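You operate a simulated robot arm through the tools that you are given. There is no shell and no other tool.

Carry out the task below with a simulated robot arm. There is one attempt and no reset: what you move stays moved.

TASK
Rub the crust off the sample mould with the yellow block, then lower the lift and close the mould.
Fine: put the block back; the lid ends shut and clamped. Set down upright: yellow block. What is to be rubbed or washed off counts as gone when no trace of it is left.
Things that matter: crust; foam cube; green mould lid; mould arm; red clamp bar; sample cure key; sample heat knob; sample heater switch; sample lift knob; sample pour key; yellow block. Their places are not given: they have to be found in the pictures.

The check looks at the end state, three seconds after you hand in, the way a careful person would. Anything else that was tipped, shoved, dropped, spilled or broken makes it a failure. Lids that push on must go on centred and level and be pressed home; caps that screw on are set level and turned clockwise until they are tight.

THE ROBOT
A 7-joint arm with a two-finger parallel gripper, fixed in place. Base frame: the origin is on the floor under the middle of its stand, x ahead of it, y to its left, z up; the work surface is at about z = 0.82. Units: m, rad, N and s.
With the tool pointing down near the work surface it reaches from about 0.42 to 0.9 m from the base axis. Its first joint turns from -2.496 to 2.496 rad. Payload 3 kg.
Tool frame: the origin (TCP) lies between the finger pads and is the grasp point; the fingertips stand 0.03 m ahead of it; z points along the fingers, y is the line along which they close. The gripper opens to 0.094 m. The fingers are 0.028 m wide and 0.01 m thick; the gripper's body (0.05 by 0.096 m) begins 0.055 m behind the TCP.
Orientation is that of the tool frame in the base frame, as a unit quaternion [x, y, z, w]. With the fingers straight down and closing along the base's y, the tool's x points along the base's -x, its y along +y and its z along -z.

THE INTERFACE
- The arm moves only by the tool step_arm. Its argument "increments" is a list of rows, each a list of 3 entries, a list of its own where there are three numbers: the gripper command, from -1 (fully open) to 1 (shut), values between in proportion, then the shift along the tool's x, y, z in mm, then the turn, a rotation vector about the tool's x, y, z in rad. In form: [[claw, [dx, dy, dz], [wx, wy, wz]], ...]. A call has 1 to 20 rows; each row shifts and turns the commanded pose from where the row before left it, along the tool's axes as they then stand. Rows are played at 5 a second. More than 0.05 m and 0.15 rad between two rows, or a gripper value outside its range, and nothing of the call is played. Where a pose cannot be reached the arm comes as near as it can. A force on the tool above 80 N (or 10 N above the force at the start of the call, whichever is more), or a blocked arm, ends the call early, and 0.2 s more pass. Each finger travels about 0.072 m/s and halts on what it meets, pressing with about 37 N; the grip force reading is that of the motor and also rises with nothing between the fingers. The clock runs only during rows and for 0.2 s after the last one: add rows that do not move to give the fingers time. It gives the time, the measured TCP pose, the force on the tool (base axes), the opening and the grip force at its end, in the units of the frame above (readings bear some noise), with the torque about the TCP (base axes, N m) and any sound that the robot's microphone picked up.
- Cameras (640 x 400 px; columns grow to the right, rows downward): "scene" is fixed at [0.0497, 0.4988, 1.4644]; the picture's right is [-0.24, -0.97, 0.00], its down [-0.48, 0.12, -0.87] and it looks along [0.85, -0.21, -0.49] (base axes); focal length 374 px, centre (320, 200). "wrist" rides on the gripper at [0.076, 0.014, -0.103] in the tool frame; the picture's right is [-0.18, 0.98, 0.00], its down [-0.75, -0.14, -0.64] and it looks along [-0.63, -0.12, 0.77] (tool axes); focal length 243 px, centre (320, 200).
- grab_frame(camera): a new picture of that camera. No time passes.
- measure_at(camera, pixels): for up to 12 pixels [column, row] of the newest picture of that camera ("zoom" is the newest enlarged one), the place [x, y, z] in the base frame of the surface seen there, good to about 0.002 m. No time passes.
- close_up(camera, box): a new picture of the part [left, top, right, bottom] of that camera's present view, enlarged. No time passes.
- sign_off(): hands the job in; it is judged then, once.

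Unless the task says otherwise, let go and move clear before handing in.

The tools are called after "Emit:" as a command line: name --argument value ..., lists and objects as JSON in quotes. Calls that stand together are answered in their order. step_arm: Moves the arm, as the interface text tells. Its arguments: {"type":"object","properties":{"increments":{"type":"array"}},"required":["increments"]} The other tools are called the same way: grab_frame (camera) takes a picture; measure_at (camera, pixels) gives the place of the surface under pixels of a picture; close_up (camera, box) takes an enlarged picture of a part of a camera's view; sign_off () hands the job in.

At the start:

```text
clock: 0.0
tcp_pos: [0.6302, 0.1761, 1.1924]
tool_rot: [0.0, 1.0, 0.001, 0.0]
wrist_force: [-0.7, -0.5, 0.3]
torque: [0.03, 0.02, 0.0]
opening: 0.0941
gripper_force: 0.0
```

scene: 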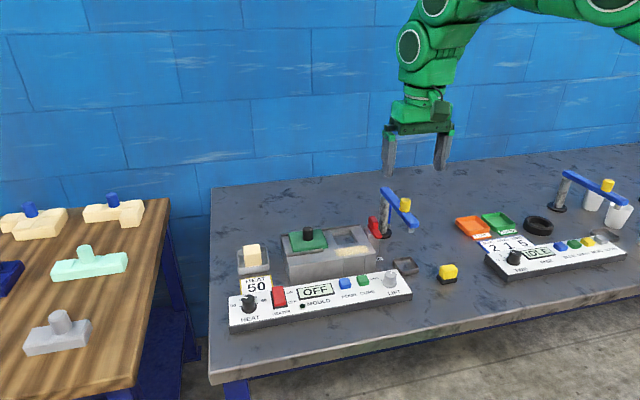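
wrist: 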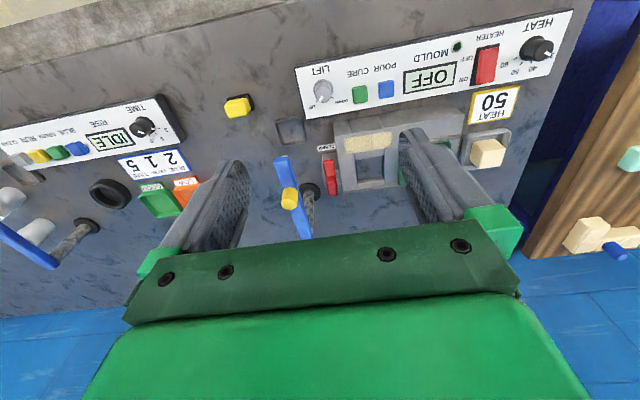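

The scene shows the mould near (330,250), the panel with HEAT/heater/pour/cure/lift at (320,300), and a yellow block at (448,272). I'll zoom in for detail before moving.

Emit:
close_up --camera "scene" --box '[220, 180, 480, 342]'

Emit:
close_up --camera "wrist" --box '[200, 20, 580, 258]'

```text
2.46 times, centred on (350, 261) of scene
```

zoom: 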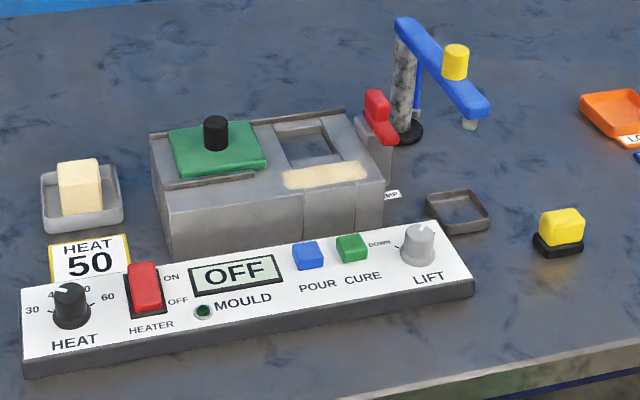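

```text
1.68 times, centred on (390, 139) of wrist
```

zoom: 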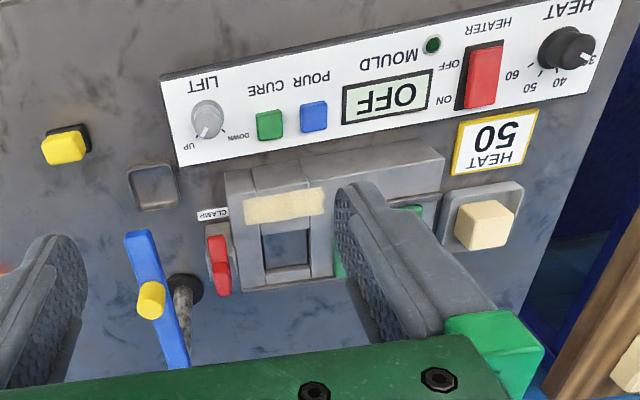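

The crust looks like the cream strip on the mould rim in front of the cavity, and the yellow block with a dark base stands right of the panel. I'll measure key points in zooms.

Emit:
close_up --camera "scene" --box '[275, 210, 405, 291]'

Emit:
measure_at --camera "scene" --pixels '[[448, 267], [448, 278], [307, 233], [307, 243], [345, 253], [380, 240], [375, 226], [391, 281], [279, 296], [249, 302], [346, 283], [363, 280]]'

```text
4.92 times, centred on (340, 250) of scene
```

zoom: 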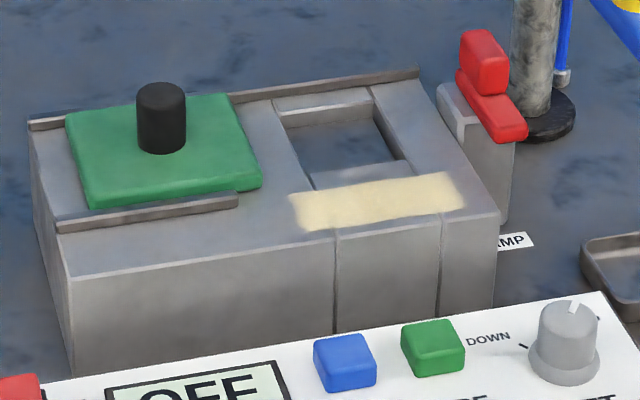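

```text
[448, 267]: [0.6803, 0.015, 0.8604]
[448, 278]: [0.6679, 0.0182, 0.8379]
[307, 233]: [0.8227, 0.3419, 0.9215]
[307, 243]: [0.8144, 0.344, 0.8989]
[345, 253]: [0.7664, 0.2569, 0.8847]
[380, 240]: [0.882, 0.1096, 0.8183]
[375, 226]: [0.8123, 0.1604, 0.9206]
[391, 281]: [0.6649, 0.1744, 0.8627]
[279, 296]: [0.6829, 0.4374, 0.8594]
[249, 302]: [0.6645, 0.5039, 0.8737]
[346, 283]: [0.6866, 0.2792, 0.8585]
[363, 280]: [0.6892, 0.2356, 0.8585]
```

Let me measure the mould geometry in the zoomed picture: rails, lid, crust corners, cavity and clamp.

Emit:
measure_at --camera "zoom" --pixels '[[295, 200], [305, 227], [450, 178], [462, 205], [380, 200], [350, 150], [300, 115], [410, 120], [480, 190], [335, 245], [440, 230], [270, 200]]'

Emit:
measure_at --camera "zoom" --pixels '[[75, 120], [95, 202], [215, 100], [255, 182], [160, 92], [160, 180], [60, 222], [235, 198], [235, 98], [415, 72], [485, 40], [510, 135]]'

Emit:
measure_at --camera "zoom" --pixels '[[32, 122], [70, 275], [495, 215], [455, 95], [500, 150], [75, 360], [480, 300], [485, 85], [470, 80], [520, 125], [570, 310], [345, 165]]'

```text
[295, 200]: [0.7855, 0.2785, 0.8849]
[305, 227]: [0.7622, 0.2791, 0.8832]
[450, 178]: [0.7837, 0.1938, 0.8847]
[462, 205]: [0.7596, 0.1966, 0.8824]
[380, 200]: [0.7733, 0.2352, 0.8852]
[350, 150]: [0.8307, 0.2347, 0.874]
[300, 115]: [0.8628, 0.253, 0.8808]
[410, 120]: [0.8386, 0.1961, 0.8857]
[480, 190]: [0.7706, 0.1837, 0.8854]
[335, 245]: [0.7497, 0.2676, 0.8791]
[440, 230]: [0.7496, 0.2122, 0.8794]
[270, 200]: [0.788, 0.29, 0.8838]
```

```text
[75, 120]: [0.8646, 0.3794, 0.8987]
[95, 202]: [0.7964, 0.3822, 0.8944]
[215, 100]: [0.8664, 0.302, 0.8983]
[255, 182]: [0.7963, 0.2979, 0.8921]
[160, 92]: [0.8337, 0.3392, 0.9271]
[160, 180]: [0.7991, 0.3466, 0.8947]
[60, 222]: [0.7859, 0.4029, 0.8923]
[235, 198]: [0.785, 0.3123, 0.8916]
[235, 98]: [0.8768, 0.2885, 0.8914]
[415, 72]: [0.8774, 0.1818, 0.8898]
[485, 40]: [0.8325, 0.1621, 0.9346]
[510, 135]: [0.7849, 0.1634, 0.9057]
```

```text
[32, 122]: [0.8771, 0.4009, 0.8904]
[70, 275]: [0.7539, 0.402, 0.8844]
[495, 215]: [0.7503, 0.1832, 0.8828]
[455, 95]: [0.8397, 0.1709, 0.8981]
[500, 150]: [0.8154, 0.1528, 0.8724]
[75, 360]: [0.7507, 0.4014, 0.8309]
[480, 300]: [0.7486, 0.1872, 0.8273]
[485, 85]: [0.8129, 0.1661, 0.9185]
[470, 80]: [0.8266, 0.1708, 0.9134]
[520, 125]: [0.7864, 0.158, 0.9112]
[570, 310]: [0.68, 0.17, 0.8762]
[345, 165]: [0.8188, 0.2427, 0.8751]
```

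The lid (x 0.794–0.868, y 0.30–0.384) sits between rails and slides toward −y over the cavity; the crust is at x 0.76–0.787, y 0.19–0.28. I'll look closer at the yellow block, the lift knob, the clamp and the tray.

Emit:
close_up --camera "scene" --box '[370, 245, 470, 307]'

Emit:
close_up --camera "wrist" --box '[210, 65, 390, 200]'

Emit:
close_up --camera "scene" --box '[350, 180, 430, 250]'

```text
6.40 times, centred on (420, 276) of scene
```

zoom: 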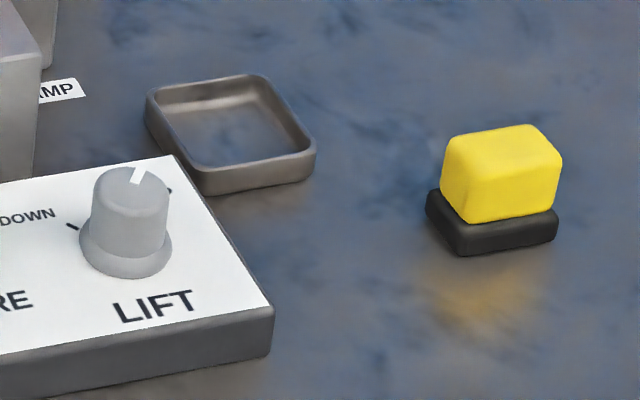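

```text
2.96 times, centred on (300, 132) of wrist
```

zoom: 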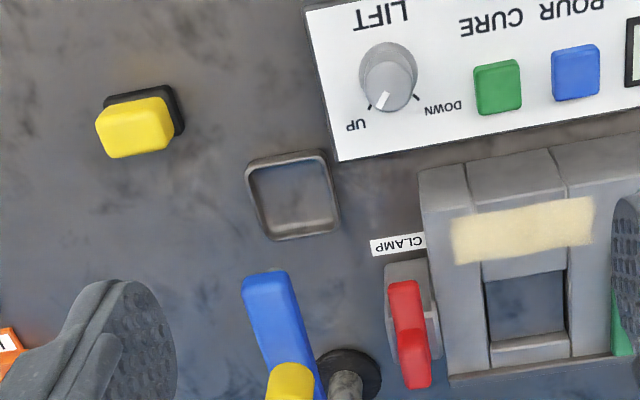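

```text
5.71 times, centred on (390, 215) of scene
```

zoom: 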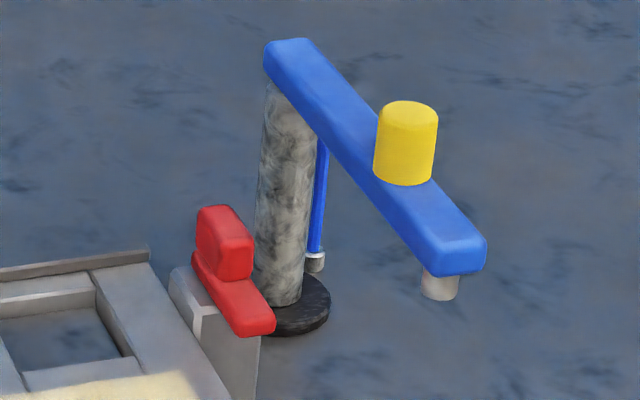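

The lift knob's white mark is near UP, and the block is a yellow body on a dark pad, slightly rotated. I'll measure the block's corners and the knob and clamp.

Emit:
close_up --camera "scene" --box '[428, 255, 468, 290]'

```text
11.43 times, centred on (448, 272) of scene
```

zoom: 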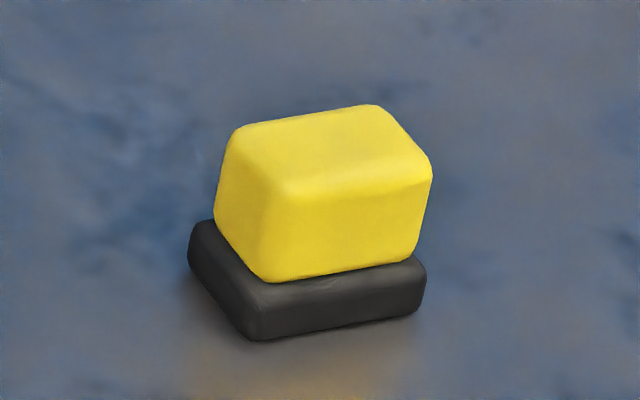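

Emit:
measure_at --camera "zoom" --pixels '[[240, 132], [370, 112], [420, 165], [285, 185], [330, 150], [200, 235], [255, 305], [415, 280], [255, 335], [340, 235], [240, 210], [415, 312]]'

Emit:
close_up --camera "wrist" --box '[215, 85, 275, 125]'

```text
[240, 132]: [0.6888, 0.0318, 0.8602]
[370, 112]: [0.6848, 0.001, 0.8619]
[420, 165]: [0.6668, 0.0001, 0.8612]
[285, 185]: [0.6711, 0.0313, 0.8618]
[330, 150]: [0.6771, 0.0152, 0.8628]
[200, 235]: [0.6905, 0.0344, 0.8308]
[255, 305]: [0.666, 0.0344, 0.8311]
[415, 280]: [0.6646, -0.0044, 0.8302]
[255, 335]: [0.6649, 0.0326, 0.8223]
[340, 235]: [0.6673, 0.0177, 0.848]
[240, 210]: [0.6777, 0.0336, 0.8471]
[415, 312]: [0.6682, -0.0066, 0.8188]
```

```text
10.00 times, centred on (245, 105) of wrist
```

zoom: 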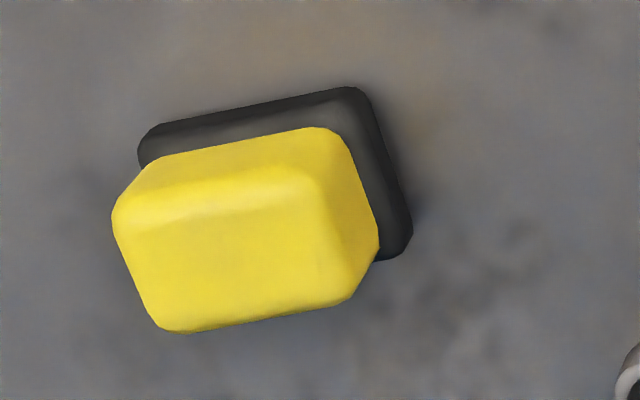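

The block is about 42 mm (along y) by 28 mm (along x), centred near (0.678, 0.015), pad bottom at table and top at z≈0.862. I'll check the mould arm's place so as to avoid it, then move above the block.

Emit:
measure_at --camera "scene" --pixels '[[386, 191], [405, 202], [416, 224], [405, 215], [388, 220], [386, 234], [404, 230], [395, 205], [394, 221], [405, 266], [252, 258], [412, 270]]'

Emit:
step_arm --increments '[[-1, [-8, -27, 30], [0, 0, 0]], [-1, [-8, -27, 30], [0, 0, 0]], [-1, [-8, -27, 30], [0, 0, 0]], [-1, [-8, -27, 30], [0, 0, 0]], [-1, [-8, -27, 30], [0, 0, 0]], [-1, [-8, -27, 30], [0, 0, 0]], [-1, [0, 0, 0], [0, 0, 0]], [-1, [0, 0, 0], [0, 0, 0]]]'

Emit:
grab_frame --camera "wrist"

Emit:
grab_frame --camera "scene"

```text
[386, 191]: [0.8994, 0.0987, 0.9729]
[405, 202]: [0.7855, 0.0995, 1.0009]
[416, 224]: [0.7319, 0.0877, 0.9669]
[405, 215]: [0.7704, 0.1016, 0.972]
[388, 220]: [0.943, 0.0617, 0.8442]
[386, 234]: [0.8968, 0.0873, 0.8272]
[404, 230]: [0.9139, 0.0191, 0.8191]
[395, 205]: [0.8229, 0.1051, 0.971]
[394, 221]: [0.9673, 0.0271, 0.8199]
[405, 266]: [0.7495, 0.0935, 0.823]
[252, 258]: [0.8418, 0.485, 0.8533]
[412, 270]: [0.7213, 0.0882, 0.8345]
```

```text
clock: 1.8
tcp_pos: [0.6794, 0.0151, 1.0131]
tool_rot: [-0.001, 1.0, 0.0, -0.001]
wrist_force: [0.3, -0.3, -0.4]
torque: [0.02, -0.01, 0.0]
opening: 0.0941
gripper_force: 0.0
```

```text
taken
```

wrist: 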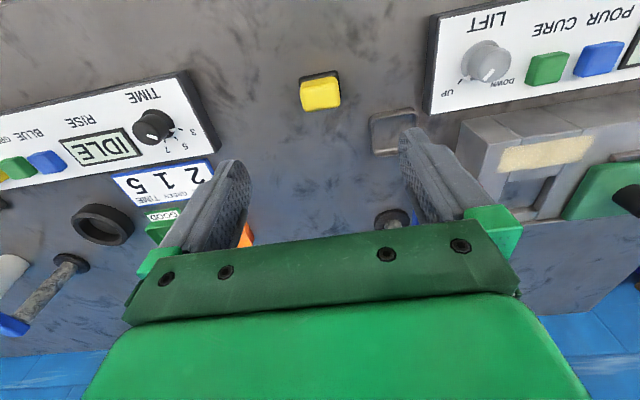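

```text
taken
```

scene: 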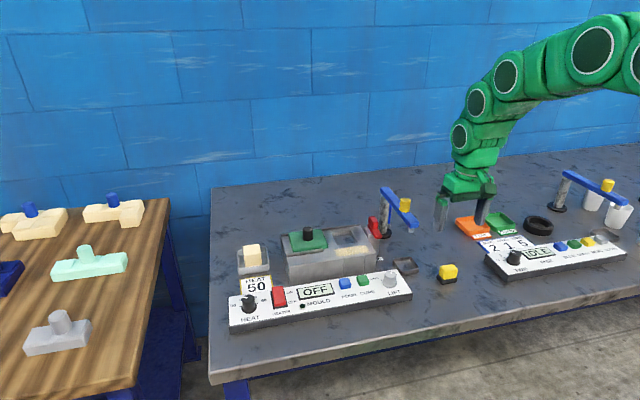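

The TCP is above the block at z 1.013 and the block is visible at (321,92) in the wrist view. I'll zoom to get its yaw and corners.

Emit:
close_up --camera "wrist" --box '[285, 60, 361, 120]'

```text
6.67 times, centred on (323, 90) of wrist
```

zoom: 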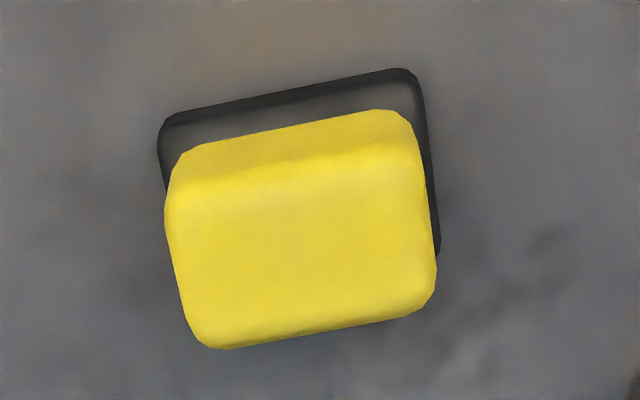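

Emit:
measure_at --camera "zoom" --pixels '[[190, 190], [405, 150], [425, 300], [215, 335], [310, 250], [175, 115], [405, 75], [175, 125], [400, 90], [430, 230], [300, 170], [320, 320]]'

```text
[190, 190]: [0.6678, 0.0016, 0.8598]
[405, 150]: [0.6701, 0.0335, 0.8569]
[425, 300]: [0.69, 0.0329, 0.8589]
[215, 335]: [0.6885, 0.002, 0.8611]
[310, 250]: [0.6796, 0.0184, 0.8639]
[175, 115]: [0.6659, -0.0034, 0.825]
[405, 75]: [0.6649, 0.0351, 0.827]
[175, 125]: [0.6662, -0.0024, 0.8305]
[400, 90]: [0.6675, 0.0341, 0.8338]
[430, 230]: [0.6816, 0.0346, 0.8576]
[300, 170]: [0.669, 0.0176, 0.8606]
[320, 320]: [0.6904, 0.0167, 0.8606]
```

The block's top centre is about (0.679, 0.017, 0.861) with yaw ≈0.04 rad. I'll descend to z≈0.865 with tiny corrections, then close on its y faces.

Emit:
step_arm --increments '[[-1, [0.5, 0.8, 37], [0, 0, 0.02]], [-1, [0.5, 0.8, 37], [0, 0, 0.02]], [-1, [0, 0, 37], [0, 0, 0]], [-1, [0, 0, 37], [0, 0, 0]], [-1, [0, 0, 0], [0, 0, 0]], [-1, [0, 0, 0], [0, 0, 0]]]'

Emit:
grab_frame --camera "wrist"

Emit:
close_up --camera "scene" --box '[400, 220, 500, 290]'

```text
clock: 3.2
tcp_pos: [0.6783, 0.017, 0.8637]
tool_rot: [0.02, 1.0, 0.0, -0.001]
wrist_force: [-0.4, 0.3, -0.4]
torque: [-0.04, -0.03, -0.02]
opening: 0.0941
gripper_force: 0.2
```

```text
taken
```

wrist: 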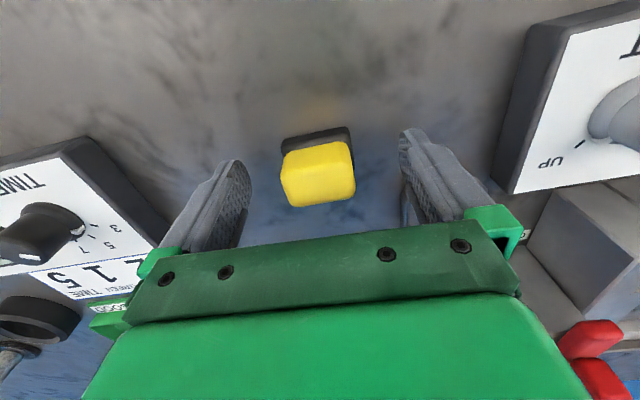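

```text
5.71 times, centred on (450, 255) of scene
```

zoom: 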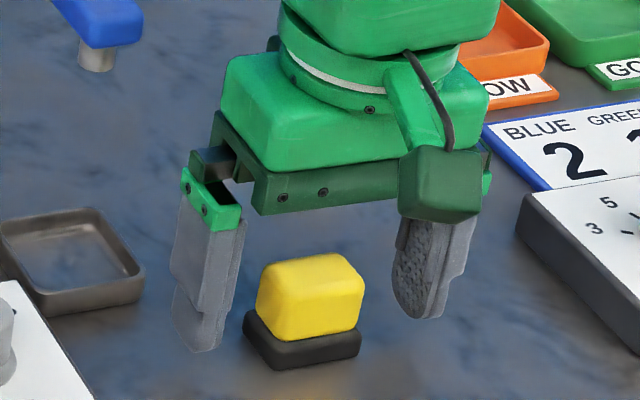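

The fingers straddle the block evenly and stand above its pad. I'll close the gripper now.

Emit:
step_arm --increments '[[1, [0, 0, 0], [0, 0, 0]], [1, [0, 0, 0], [0, 0, 0]], [1, [0, 0, 0], [0, 0, 0]], [1, [0, 0, 0], [0, 0, 0]], [1, [0, 0, 0], [0, 0, 0]]]'

Emit:
grab_frame --camera "wrist"

Emit:
close_up --camera "scene" --box '[400, 220, 500, 290]'

```text
clock: 4.4
tcp_pos: [0.679, 0.0162, 0.8647]
tool_rot: [0.02, 1.0, 0.0, 0.0]
wrist_force: [-0.4, 0.0, 1.1]
torque: [0.01, 0.0, 0.05]
opening: 0.0436
gripper_force: 36.9
```

```text
taken
```

wrist: 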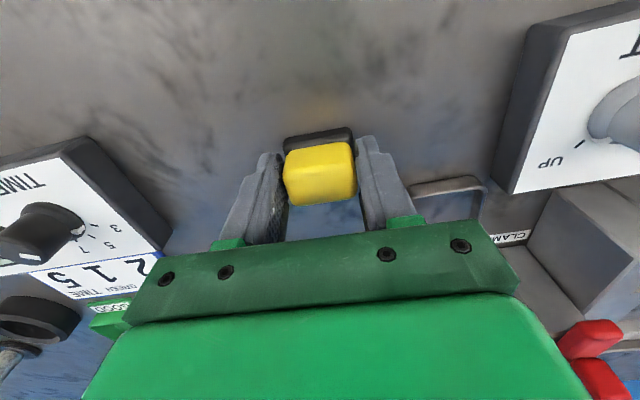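

```text
5.71 times, centred on (450, 255) of scene
```

zoom: 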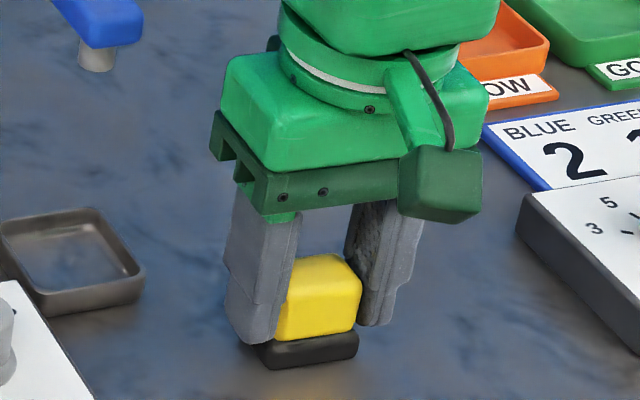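

The block is held (opening 0.0436, grip 36.9 N). I'll lift it to z≈1.10, square the tool, and carry it over the mould arm to above the crust at about (0.773, 0.236).

Emit:
step_arm --increments '[[1, [0, 0, -20], [0, 0, 0]], [1, [0, 0, -40], [0, 0, 0]], [1, [0, 0, -45], [0, 0, 0]], [1, [0, 0, -45], [0, 0, 0]], [1, [0, 0, -45], [0, 0, 0]], [1, [0, 0, -45], [0, 0, -0.04]], [1, [0, 44, 0], [0, 0, 0]], [1, [0, 44, 0], [0, 0, 0]], [1, [0, 44, 0], [0, 0, 0]], [1, [0, 44, 0], [0, 0, 0]], [1, [0, 44, 0], [0, 0, 0]], [1, [-47, 0, 0], [0, 0, 0]], [1, [-47, 0, 0], [0, 0, 0]], [1, [0, 0, 0], [0, 0, 0]], [1, [0, 0, 0], [0, 0, 0]]]'

Emit:
grab_frame --camera "wrist"

Emit:
grab_frame --camera "scene"

```text
clock: 7.6
tcp_pos: [0.7719, 0.2346, 1.1041]
tool_rot: [-0.001, 1.0, 0.0, 0.0]
wrist_force: [0.3, 1.0, -1.0]
torque: [0.02, -0.03, 0.01]
opening: 0.0434
gripper_force: 36.7
```

```text
taken
```

wrist: 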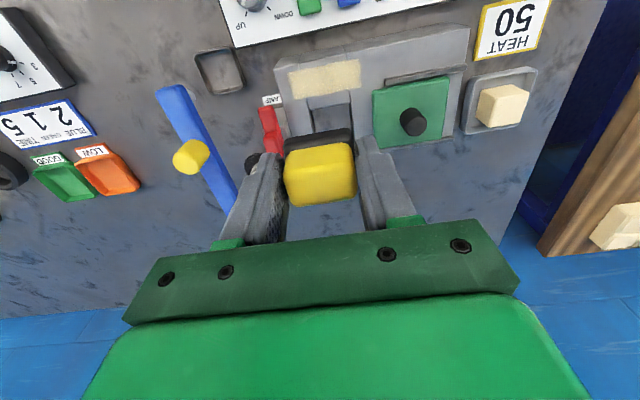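

```text
taken
```

scene: 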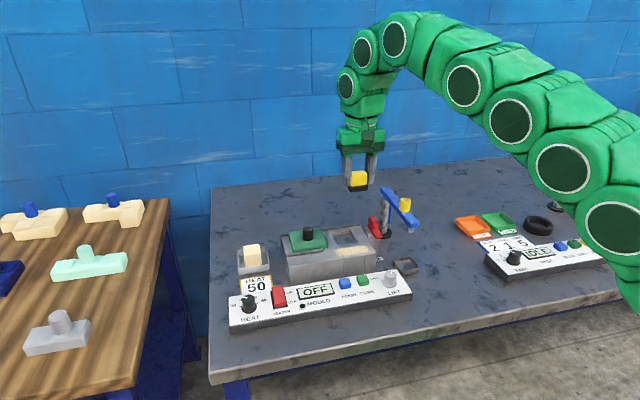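

The block hangs in the gripper over the mould; the crust is visible at (325,77) in the wrist view. I'll zoom there and measure its extent and the lid.

Emit:
close_up --camera "wrist" --box '[250, 25, 480, 169]'

```text
2.78 times, centred on (365, 97) of wrist
```

zoom: 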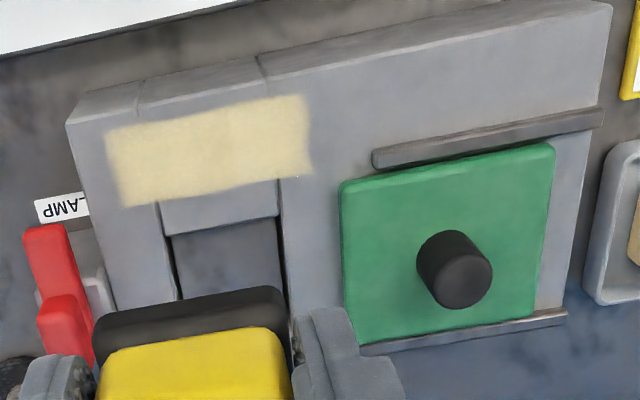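

Emit:
measure_at --camera "zoom" --pixels '[[108, 135], [125, 203], [303, 97], [310, 172], [200, 150], [170, 215], [275, 200], [180, 240], [275, 225], [240, 270], [140, 240], [300, 240]]'

Emit:
measure_at --camera "zoom" --pixels '[[345, 190], [545, 150], [345, 340], [535, 315], [440, 240], [460, 270], [380, 155], [595, 118], [370, 345], [560, 318], [75, 125], [270, 75]]'

```text
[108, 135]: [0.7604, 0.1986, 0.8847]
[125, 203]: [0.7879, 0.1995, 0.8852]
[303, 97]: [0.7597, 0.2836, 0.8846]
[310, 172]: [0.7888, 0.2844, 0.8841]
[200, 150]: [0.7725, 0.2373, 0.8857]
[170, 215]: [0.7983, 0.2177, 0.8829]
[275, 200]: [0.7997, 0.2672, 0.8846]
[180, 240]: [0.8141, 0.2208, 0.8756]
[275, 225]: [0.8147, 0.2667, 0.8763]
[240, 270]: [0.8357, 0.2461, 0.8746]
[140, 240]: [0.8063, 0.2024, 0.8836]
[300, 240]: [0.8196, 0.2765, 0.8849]
```

```text
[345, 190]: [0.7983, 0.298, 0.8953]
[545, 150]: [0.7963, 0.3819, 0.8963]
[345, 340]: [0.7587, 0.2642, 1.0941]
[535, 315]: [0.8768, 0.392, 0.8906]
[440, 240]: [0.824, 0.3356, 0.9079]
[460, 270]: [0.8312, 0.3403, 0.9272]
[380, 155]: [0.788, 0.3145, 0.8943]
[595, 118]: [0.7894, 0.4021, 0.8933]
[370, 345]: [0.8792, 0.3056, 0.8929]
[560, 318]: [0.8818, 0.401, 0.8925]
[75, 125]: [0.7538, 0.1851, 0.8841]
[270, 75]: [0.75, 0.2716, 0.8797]
```

The crust spans x 0.759–0.789, y 0.198–0.285 on a top at z≈0.8845. I'll lower the pad to just above it (TCP z ≈0.94).

Emit:
step_arm --increments '[[1, [0, 0, 41], [0, 0, 0]], [1, [0, 0, 41], [0, 0, 0]], [1, [0, 0, 41], [0, 0, 0]], [1, [0, 0, 40], [0, 0, 0]], [1, [0, 0, 0], [0, 0, 0]], [1, [0, 0, 0], [0, 0, 0]]]'

Emit:
close_up --camera "scene" --box '[275, 190, 415, 278]'

Emit:
grab_frame --camera "wrist"

```text
clock: 9.0
tcp_pos: [0.7716, 0.2359, 0.9399]
tool_rot: [0.0, 1.0, 0.0, 0.0]
wrist_force: [0.3, -0.8, -1.8]
torque: [0.01, 0.02, -0.02]
opening: 0.0434
gripper_force: 37.1
```

```text
4.55 times, centred on (345, 234) of scene
```

zoom: 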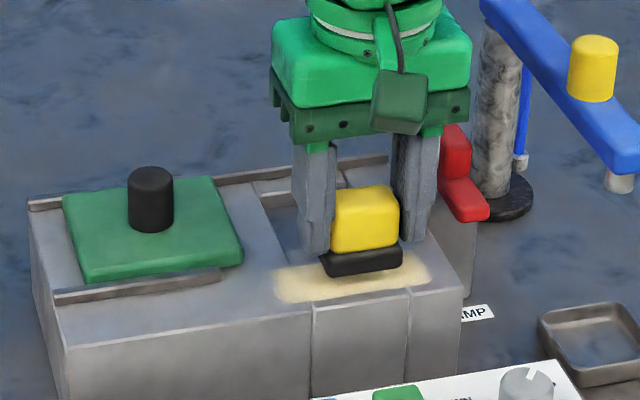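

```text
taken
```

wrist: 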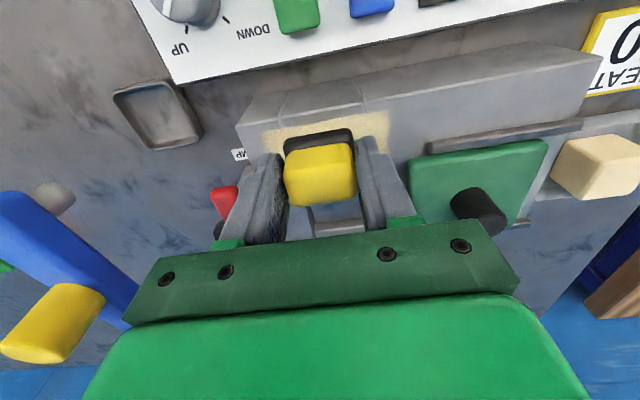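

The pad hovers about 10 mm above the crust, aligned with the strip. I'll lower in small steps until the force shows contact.

Emit:
step_arm --increments '[[1, [0, 0, 4], [0, 0, 0]], [1, [0, 0, 3], [0, 0, 0]], [1, [0, 0, 2], [0, 0, 0]], [1, [0, 0, 1], [0, 0, 0]], [1, [0, 0, 0], [0, 0, 0]]]'

```text
clock: 10.2
tcp_pos: [0.7717, 0.2362, 0.9296]
tool_rot: [0.0, 1.0, 0.001, 0.0]
wrist_force: [-0.3, 0.8, -0.1]
torque: [-0.02, 0.03, 0.0]
opening: 0.0435
gripper_force: 36.6
```

Emit:
step_arm --increments '[[1, [0, 0, 1], [0, 0, 0]], [1, [0, 0, 1], [0, 0, 0]], [1, [0, 0, 0], [0, 0, 0]]]'

Emit:
close_up --camera "scene" --box '[315, 210, 395, 260]'

```text
clock: 11.0
tcp_pos: [0.7714, 0.2357, 0.9295]
tool_rot: [0.0, 1.0, 0.0, -0.001]
wrist_force: [0.8, 0.3, -0.7]
torque: [-0.01, -0.03, -0.04]
opening: 0.0434
gripper_force: 36.8
```

```text
8.00 times, centred on (355, 235) of scene
```

zoom: 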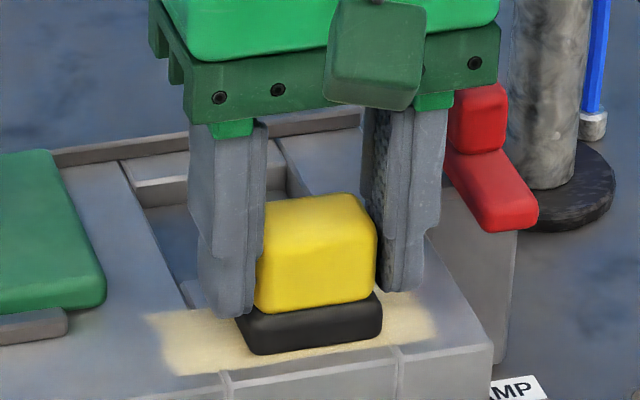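

The TCP stopped at z 0.9295 though commanded 2 mm lower, so contact is likely beginning. I'll press a bit more and read force.

Emit:
step_arm --increments '[[1, [0, 0, 2], [0, 0, 0]], [1, [0, 0, 0], [0, 0, 0]]]'

```text
clock: 11.6
tcp_pos: [0.7715, 0.2353, 0.9284]
tool_rot: [0.0, 1.0, 0.001, 0.001]
wrist_force: [-4.1, 0.0, 27.6]
torque: [-0.05, 0.25, 0.0]
opening: 0.0433
gripper_force: 36.7
```

Contact force is 27.6 N upward, so the pad is on the crust. I'll ease 1 mm and stroke along y between 0.212 and 0.268.

Emit:
step_arm --increments '[[1, [0, 8, -1], [0, 0, 0]], [1, [0, 8, 0], [0, 0, 0]], [1, [0, 8, 0], [0, 0, 0]], [1, [0, 8, 0], [0, 0, 0]], [1, [0, -8, 0], [0, 0, 0]], [1, [0, -8, 0], [0, 0, 0]], [1, [0, -8, 0], [0, 0, 0]], [1, [0, -8, 0], [0, 0, 0]], [1, [0, -8, 0], [0, 0, 0]], [1, [0, -8, 0], [0, 0, 0]], [1, [0, -8, 0], [0, 0, 0]], [1, [0, 8, 0], [0, 0, 0]], [1, [0, 8, 0], [0, 0, 0]], [1, [0, 8, 0], [0, 0, 0]]]'

Emit:
close_up --camera "scene" --box '[315, 210, 395, 260]'

Emit:
grab_frame --camera "wrist"

```text
clock: 14.6
tcp_pos: [0.7724, 0.2355, 0.9296]
tool_rot: [0.0, 1.0, 0.0, 0.0]
wrist_force: [-0.2, -13.0, 41.3]
torque: [-0.37, -0.11, -0.02]
opening: 0.0436
gripper_force: 37.0
```

```text
8.00 times, centred on (355, 235) of scene
```

zoom: 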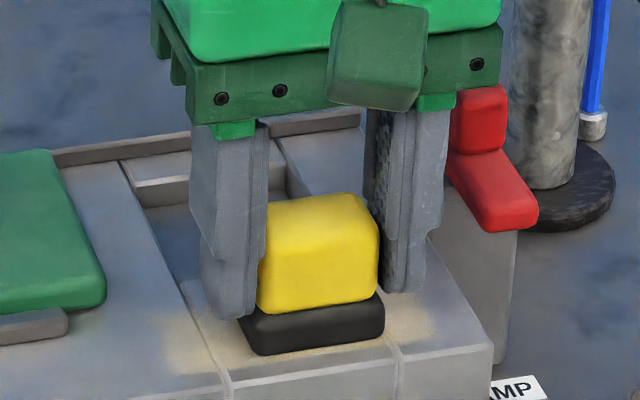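

```text
taken
```

wrist: 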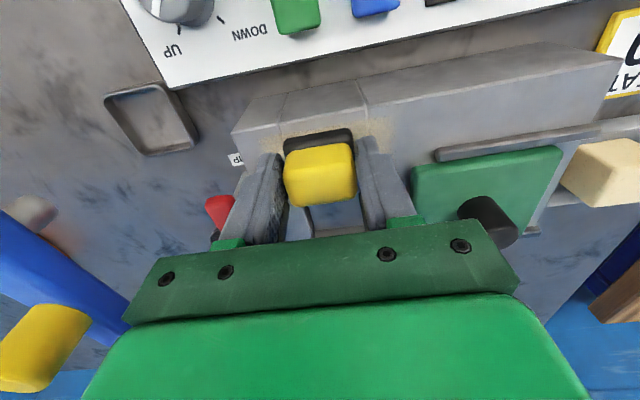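

The crust is already fading, with edges remaining. I'll ease 1 mm and stroke again, first shifted toward −x, then toward +x.

Emit:
step_arm --increments '[[1, [6, 0, -1], [0, 0, 0]], [1, [0, 8, 0], [0, 0, 0]], [1, [0, 8, 0], [0, 0, 0]], [1, [0, 8, 0], [0, 0, 0]], [1, [0, 8, 0], [0, 0, 0]], [1, [0, -8, 0], [0, 0, 0]], [1, [0, -8, 0], [0, 0, 0]], [1, [0, -8, 0], [0, 0, 0]], [1, [0, -8, 0], [0, 0, 0]], [1, [0, -8, 0], [0, 0, 0]], [1, [0, -8, 0], [0, 0, 0]], [1, [0, -8, 0], [0, 0, 0]], [1, [0, 8, 0], [0, 0, 0]], [1, [0, 8, 0], [0, 0, 0]], [1, [0, 8, 0], [0, 0, 0]]]'

Emit:
step_arm --increments '[[1, [-6, 0, 0], [0, 0, 0]], [1, [-6, 0, 0], [0, 0, 0]], [1, [0, 8, 0], [0, 0, 0]], [1, [0, 8, 0], [0, 0, 0]], [1, [0, 8, 0], [0, 0, 0]], [1, [0, 7, 0], [0, 0, 0]], [1, [0, -7, 0], [0, 0, 0]], [1, [0, -8, 0], [0, 0, 0]], [1, [0, -8, 0], [0, 0, 0]], [1, [0, -8, 0], [0, 0, 0]], [1, [0, -8, 0], [0, 0, 0]], [1, [0, -8, 0], [0, 0, 0]], [1, [0, -8, 0], [0, 0, 0]], [1, [0, 8, 0], [0, 0, 0]], [1, [0, 8, 0], [0, 0, 0]], [1, [0, 8, 0], [0, 0, 0]]]'

Emit:
close_up --camera "scene" --box '[315, 210, 395, 260]'

Emit:
grab_frame --camera "wrist"

```text
clock: 15.6
tcp_pos: [0.7667, 0.2468, 0.93]
tool_rot: [0.004, 1.0, -0.005, -0.003]
wrist_force: [-3.2, -12.6, 10.9]
torque: [-0.27, 0.0, 0.19]
opening: 0.0437
gripper_force: 37.0
stopped in row 4: the force on the tool passed its limit at 84 N (the readings are from after the stop); the commanded pose is now the measured one
```

```text
clock: 19.0
tcp_pos: [0.7786, 0.248, 0.9278]
tool_rot: [0.004, 1.0, -0.005, -0.002]
wrist_force: [1.2, -2.6, 8.9]
torque: [0.08, -0.26, -0.06]
opening: 0.0435
gripper_force: 37.0
```

```text
8.00 times, centred on (355, 235) of scene
```

zoom: 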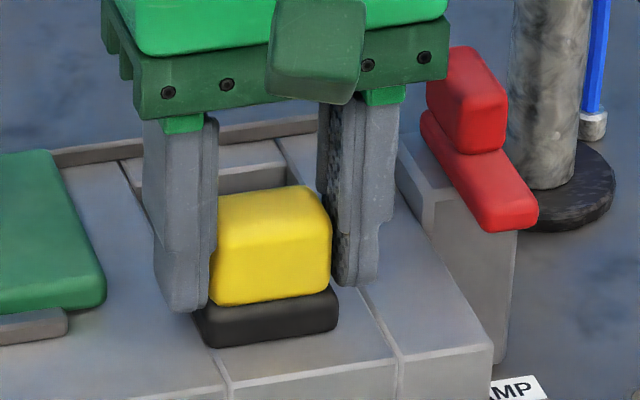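

```text
taken
```

wrist: 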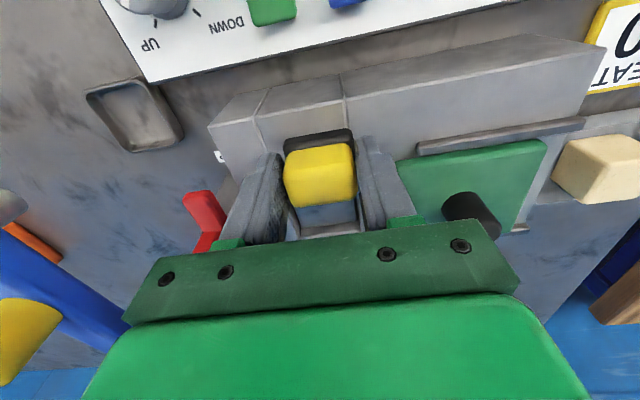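

The crust appears gone from what is visible, though one stroke hit the force limit and stopped. I'll lift the block clear and inspect the rim.

Emit:
step_arm --increments '[[1, [0, 0, -10], [0, 0, 0]], [1, [0, 0, -40], [0, 0, 0]], [1, [0, 0, -40], [0, 0, 0]], [1, [0, 0, -40], [0, 0, 0]], [1, [0, 0, 0], [0, 0, 0]], [1, [0, 0, 0], [0, 0, 0]]]'

Emit:
close_up --camera "scene" --box '[315, 210, 395, 260]'

Emit:
close_up --camera "wrist" --box '[240, 20, 480, 170]'

```text
clock: 20.4
tcp_pos: [0.7768, 0.2513, 1.0584]
tool_rot: [0.003, 1.0, -0.005, -0.003]
wrist_force: [0.1, 0.9, -0.9]
torque: [-0.01, 0.01, -0.01]
opening: 0.0435
gripper_force: 37.6
```

```text
8.00 times, centred on (355, 235) of scene
```

zoom: 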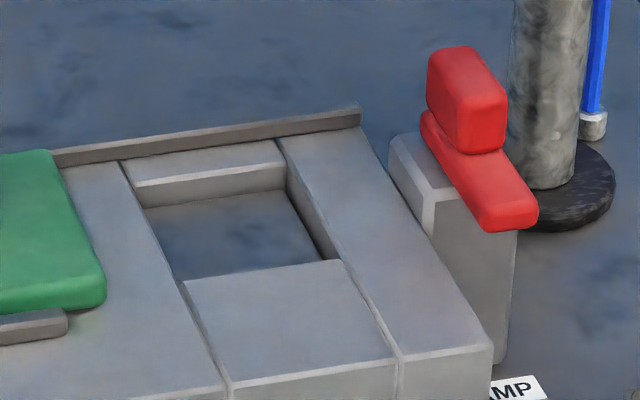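

```text
2.67 times, centred on (360, 95) of wrist
```

zoom: 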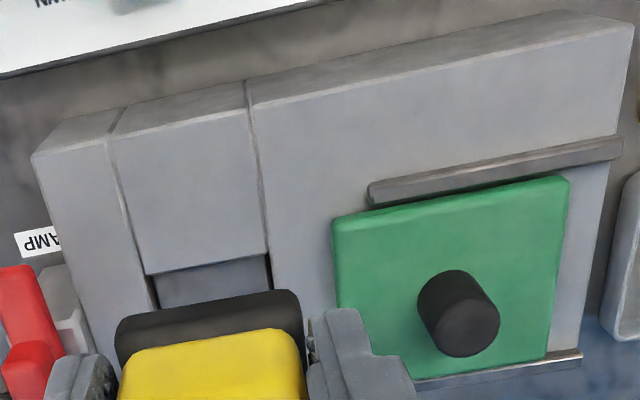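

The rim looks clean. I'll check more closely for faint traces, especially near the edges at x 0.759 and y 0.198/0.285.

Emit:
close_up --camera "scene" --box '[328, 232, 378, 262]'

Emit:
close_up --camera "wrist" --box '[250, 45, 360, 125]'

```text
12.80 times, centred on (353, 247) of scene
```

zoom: 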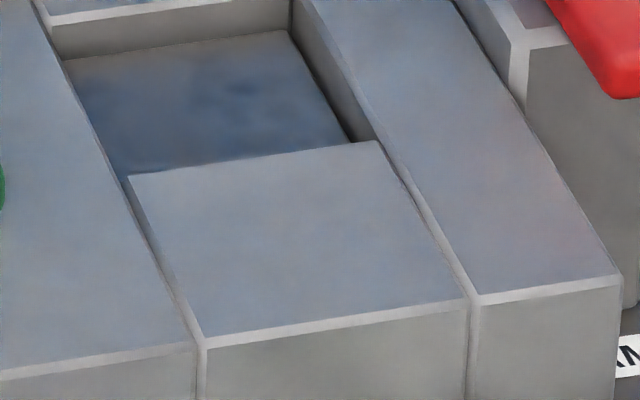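

```text
5.00 times, centred on (305, 85) of wrist
```

zoom: 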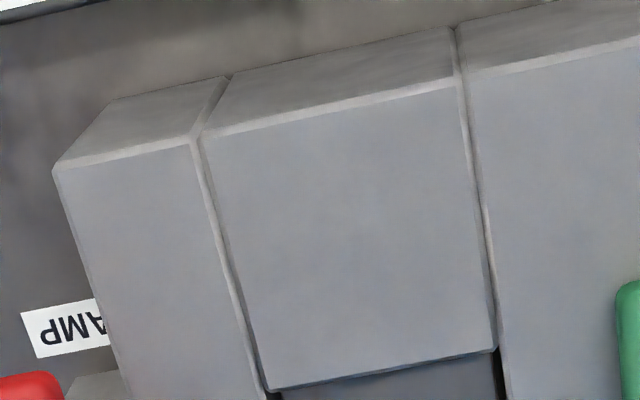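

No trace is visible, but since one stroke was cut short I'll do one more light pass near the front edge for safety, first correcting the small tilt and hovering just over the rim.

Emit:
step_arm --increments '[[1, [6, -8, 0], [-0.01, -0.006, -0.006]], [1, [6, -8, 20], [0, 0, 0]], [1, [0, 0, 40], [0, 0, 0]], [1, [0, 0, 40], [0, 0, 0]], [1, [0, 0, 22], [0, 0, 0]], [1, [0, 0, 4], [0, 0, 0]], [1, [0, 0, 0], [0, 0, 0]], [1, [0, 0, 0], [0, 0, 0]]]'

```text
clock: 22.2
tcp_pos: [0.7681, 0.2345, 0.9319]
tool_rot: [0.0, 1.0, 0.0, 0.0]
wrist_force: [0.1, 0.5, -1.3]
torque: [0.04, 0.01, 0.02]
opening: 0.0435
gripper_force: 37.5
```

Emit:
step_arm --increments '[[1, [0, 0, 2], [0, 0, 0]], [1, [0, 0, 1.5], [0, 0, 0]], [1, [0, 0, 0], [0, 0, 0]]]'

```text
clock: 23.0
tcp_pos: [0.7669, 0.2346, 0.9287]
tool_rot: [0.001, 1.0, 0.0, 0.0]
wrist_force: [-0.7, 0.5, -1.0]
torque: [0.0, 0.02, 0.03]
opening: 0.0436
gripper_force: 37.3
```

Emit:
step_arm --increments '[[1, [0, 0, 1.5], [0, 0, 0]], [1, [0, 0, 0], [0, 0, 0]]]'

```text
clock: 23.6
tcp_pos: [0.7675, 0.2327, 0.9283]
tool_rot: [0.0, 1.0, 0.001, 0.001]
wrist_force: [-3.3, 3.4, 15.0]
torque: [-0.09, 0.2, 0.01]
opening: 0.0435
gripper_force: 36.9
```

Contact at 15 N. I'll stroke gently across the strip at this x.

Emit:
step_arm --increments '[[1, [0, 6, 0], [0, 0, 0]], [1, [0, 6, 0], [0, 0, 0]], [1, [0, 6, 0], [0, 0, 0]], [1, [0, 6, 0], [0, 0, 0]], [1, [0, 6, 0], [0, 0, 0]], [1, [0, 6, 0], [0, 0, 0]], [1, [0, -6, 0], [0, 0, 0]], [1, [0, -6, 0], [0, 0, 0]], [1, [0, -6, 0], [0, 0, 0]], [1, [0, -6, 0], [0, 0, 0]], [1, [0, -6, 0], [0, 0, 0]], [1, [0, -6, 0], [0, 0, 0]], [1, [0, -6, 0], [0, 0, 0]], [1, [0, -6, 0], [0, 0, 0]], [1, [0, -6, 0], [0, 0, 0]], [1, [0, -6, 0], [0, 0, 0]], [1, [0, 6, 0], [0, 0, 0]], [1, [0, 6, 0], [0, 0, 0]]]'

```text
clock: 24.6
tcp_pos: [0.7686, 0.2472, 0.9277]
tool_rot: [0.005, 1.0, -0.006, -0.003]
wrist_force: [-5.3, -11.5, 11.9]
torque: [-0.25, 0.11, 0.15]
opening: 0.044
gripper_force: 37.3
stopped in row 5: the force on the tool passed its limit at 84 N (the readings are from after the stop); the commanded pose is now the measured one
```

It caught again at y≈0.247, where the pad's edge meets the seam at y≈0.268. I'll lift off and inspect the rim, the mould and the grip instead of rubbing more.

Emit:
step_arm --increments '[[1, [0, 0, -10], [0, 0, 0]], [1, [0, 0, -40], [-0.011, -0.006, -0.01]], [1, [0, 0, -40], [0, 0, 0]], [1, [0, 0, -40], [0, 0, 0]], [1, [0, 0, 0], [0, 0, 0]], [1, [0, 0, 0], [0, 0, 0]]]'

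Emit:
close_up --camera "scene" --box '[275, 160, 405, 291]'

Emit:
grab_frame --camera "wrist"

```text
clock: 26.0
tcp_pos: [0.7669, 0.2464, 1.0553]
tool_rot: [-0.001, 1.0, 0.001, 0.001]
wrist_force: [-0.2, -0.1, -0.5]
torque: [0.0, 0.03, -0.02]
opening: 0.0439
gripper_force: 36.7
```

```text
3.05 times, centred on (340, 226) of scene
```

zoom: 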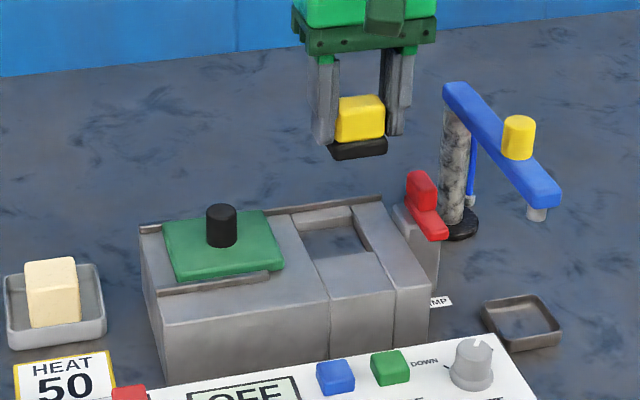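

```text
taken
```

wrist: 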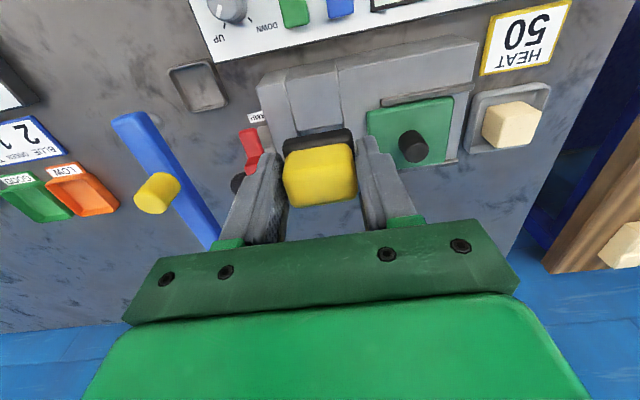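

The rim is clean all over and the lid and mould look unmoved. I'll zoom on the block in the gripper to check that it hasn't tilted.

Emit:
close_up --camera "scene" --box '[325, 160, 375, 200]'

Emit:
close_up --camera "wrist" --box '[260, 110, 390, 220]'

Emit:
close_up --camera "scene" --box '[325, 225, 385, 265]'

```text
10.00 times, centred on (350, 180) of scene
```

zoom: 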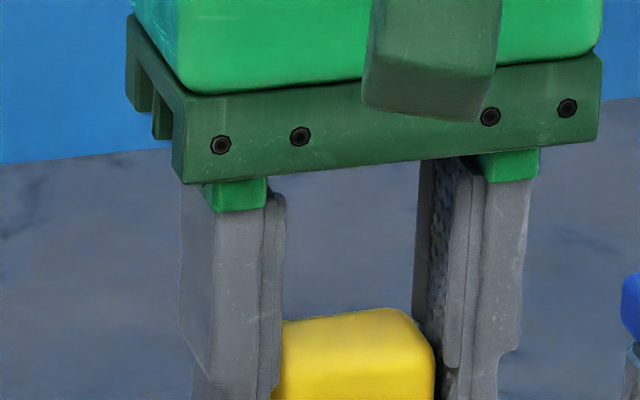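

```text
3.64 times, centred on (325, 165) of wrist
```

zoom: 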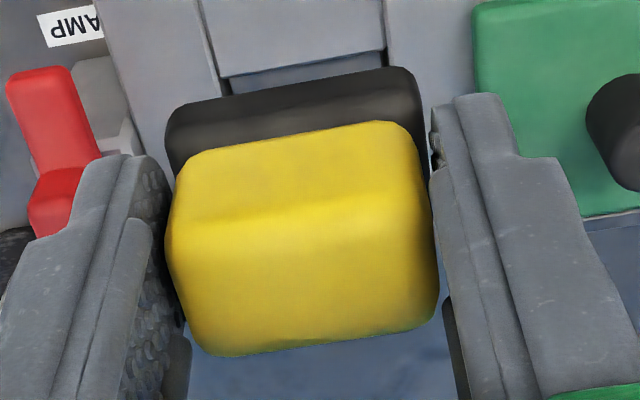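

```text
10.00 times, centred on (355, 245) of scene
```

zoom: 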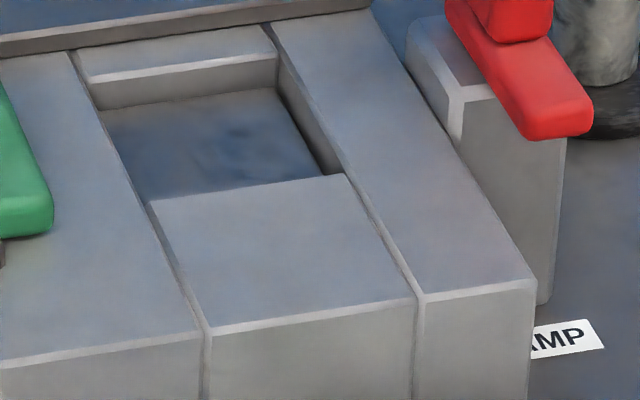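

The block sits level in the fingers. I'll carry it back the way it came to above its original spot (0.6785, 0.0165).

Emit:
step_arm --increments '[[1, [0, 0, -45], [0, 0, 0]], [1, [44, 0, 0], [0, 0, 0]], [1, [44, 0, 0], [0, 0, 0]], [1, [0, -46, 0], [0, 0, 0]], [1, [0, -46, 0], [0, 0, 0]], [1, [0, -46, 0], [0, 0, 0]], [1, [0, -46, 0], [0, 0, 0]], [1, [0, -46, 0], [0, 0, 0]], [1, [0, 0, 45], [0, 0, 0.04]], [1, [0, 0, 45], [0, 0, 0]], [1, [0, 0, 45], [0, 0, 0]], [1, [0, 0, 45], [0, 0, 0]], [1, [0, 0, 0], [0, 0, 0]], [1, [0, 0, 0], [0, 0, 0]]]'

Emit:
close_up --camera "scene" --box '[400, 210, 500, 290]'

```text
clock: 29.0
tcp_pos: [0.6796, 0.0167, 0.9192]
tool_rot: [0.018, 1.0, 0.002, 0.001]
wrist_force: [-0.3, -0.2, 0.2]
torque: [0.01, -0.02, 0.03]
opening: 0.0436
gripper_force: 37.0
```

```text
5.00 times, centred on (450, 250) of scene
```

zoom: 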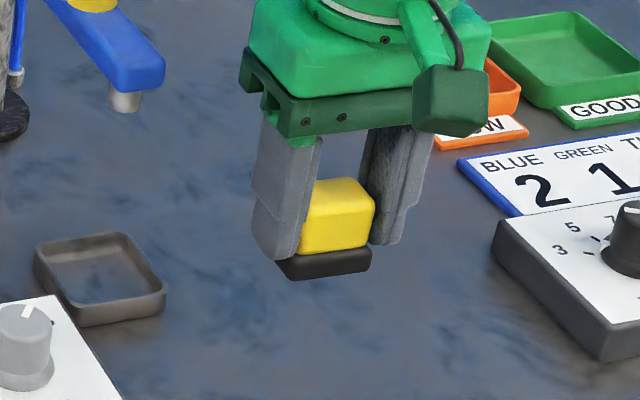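

The block is above its old place at z 0.919. I'll lower it most of the way then feel for the table.

Emit:
step_arm --increments '[[1, [0, 0, 30], [0, 0, 0]], [1, [0, 0, 17], [0, 0, 0]], [1, [0, 0, 4], [0, 0, 0]], [1, [0, 0, 2], [0, 0, 0]], [1, [0, 0, 0], [0, 0, 0]], [1, [0, 0, 0], [0, 0, 0]]]'

```text
clock: 30.4
tcp_pos: [0.6805, 0.0183, 0.8674]
tool_rot: [0.019, 1.0, 0.002, 0.001]
wrist_force: [-0.2, 0.7, -1.1]
torque: [0.04, -0.01, 0.01]
opening: 0.0437
gripper_force: 36.8
```

Emit:
step_arm --increments '[[1, [0.5, -0.8, 1.5], [0, 0, 0]], [1, [0.5, -0.5, 1], [0, 0, 0]], [1, [0, 0, 0], [0, 0, 0]]]'

Emit:
close_up --camera "scene" --box '[425, 240, 475, 285]'

```text
clock: 31.2
tcp_pos: [0.6803, 0.0171, 0.8655]
tool_rot: [0.02, 1.0, 0.002, 0.001]
wrist_force: [0.4, 0.6, -0.6]
torque: [0.0, -0.01, -0.01]
opening: 0.0436
gripper_force: 36.7
```

```text
8.89 times, centred on (450, 262) of scene
```

zoom: 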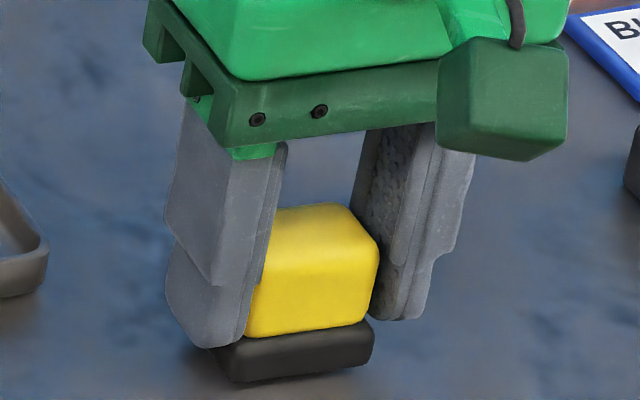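

Still no contact force at z 0.8655. I'll keep lowering in sub-millimetre steps.

Emit:
step_arm --increments '[[1, [0, 0, 1], [0, 0, 0]], [1, [0, 0, 0.5], [0, 0, 0]], [1, [0, 0, 0], [0, 0, 0]]]'

```text
clock: 32.0
tcp_pos: [0.6794, 0.017, 0.8643]
tool_rot: [0.019, 1.0, 0.002, 0.001]
wrist_force: [-0.5, -0.4, -1.0]
torque: [-0.01, -0.01, 0.02]
opening: 0.0438
gripper_force: 37.3
```

Emit:
step_arm --increments '[[1, [0, 0, 1], [0, 0, 0]], [1, [0, 0, 0], [0, 0, 0]]]'

```text
clock: 32.6
tcp_pos: [0.6798, 0.0165, 0.8625]
tool_rot: [0.018, 1.0, 0.001, 0.001]
wrist_force: [-0.8, -0.1, -1.6]
torque: [-0.02, -0.03, 0.01]
opening: 0.0436
gripper_force: 37.1
```

Emit:
step_arm --increments '[[1, [0, 0, 1], [0, 0, 0]], [1, [0, 0, 0], [0, 0, 0]]]'

```text
clock: 33.2
tcp_pos: [0.6807, 0.018, 0.862]
tool_rot: [0.019, 1.0, 0.003, 0.002]
wrist_force: [-0.1, -0.1, 2.2]
torque: [-0.1, 0.04, 0.0]
opening: 0.0437
gripper_force: 37.1
```

A light contact (2.2 N) shows at z 0.862. I'll press half a millimetre more and open the fingers.

Emit:
step_arm --increments '[[1, [0, 0, 0.6], [0, 0, 0]], [1, [0, 0, 0], [0, 0, 0]]]'

Emit:
step_arm --increments '[[0.2, [0, 0, 0], [0, 0, 0]], [-0.2, [0, 0, 0], [0, 0, 0]], [-1, [0, 0, 0], [0, 0, 0]], [-1, [0, 0, 0], [0, 0, 0]], [-1, [0, 0, 0], [0, 0, 0]]]'

Emit:
close_up --camera "scene" --box '[425, 240, 475, 285]'

```text
clock: 33.8
tcp_pos: [0.6815, 0.0184, 0.8614]
tool_rot: [0.018, 1.0, 0.002, 0.002]
wrist_force: [-3.1, 2.9, 17.4]
torque: [-0.1, 0.2, -0.02]
opening: 0.0438
gripper_force: 37.2
```

```text
clock: 35.0
tcp_pos: [0.6789, 0.0179, 0.862]
tool_rot: [0.019, 1.0, 0.001, 0.002]
wrist_force: [0.4, -0.5, 0.3]
torque: [0.02, 0.0, -0.01]
opening: 0.094
gripper_force: 0.0
```

```text
8.89 times, centred on (450, 262) of scene
```

zoom: 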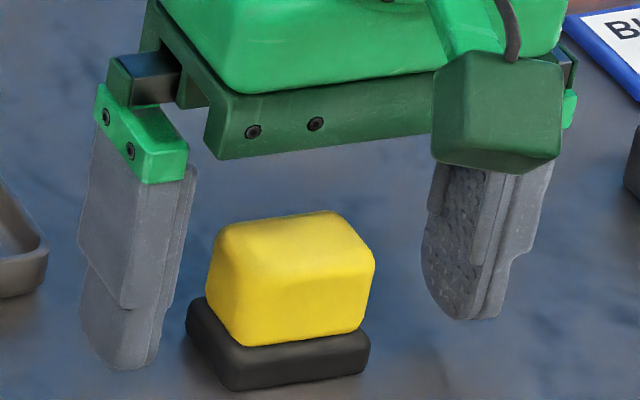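

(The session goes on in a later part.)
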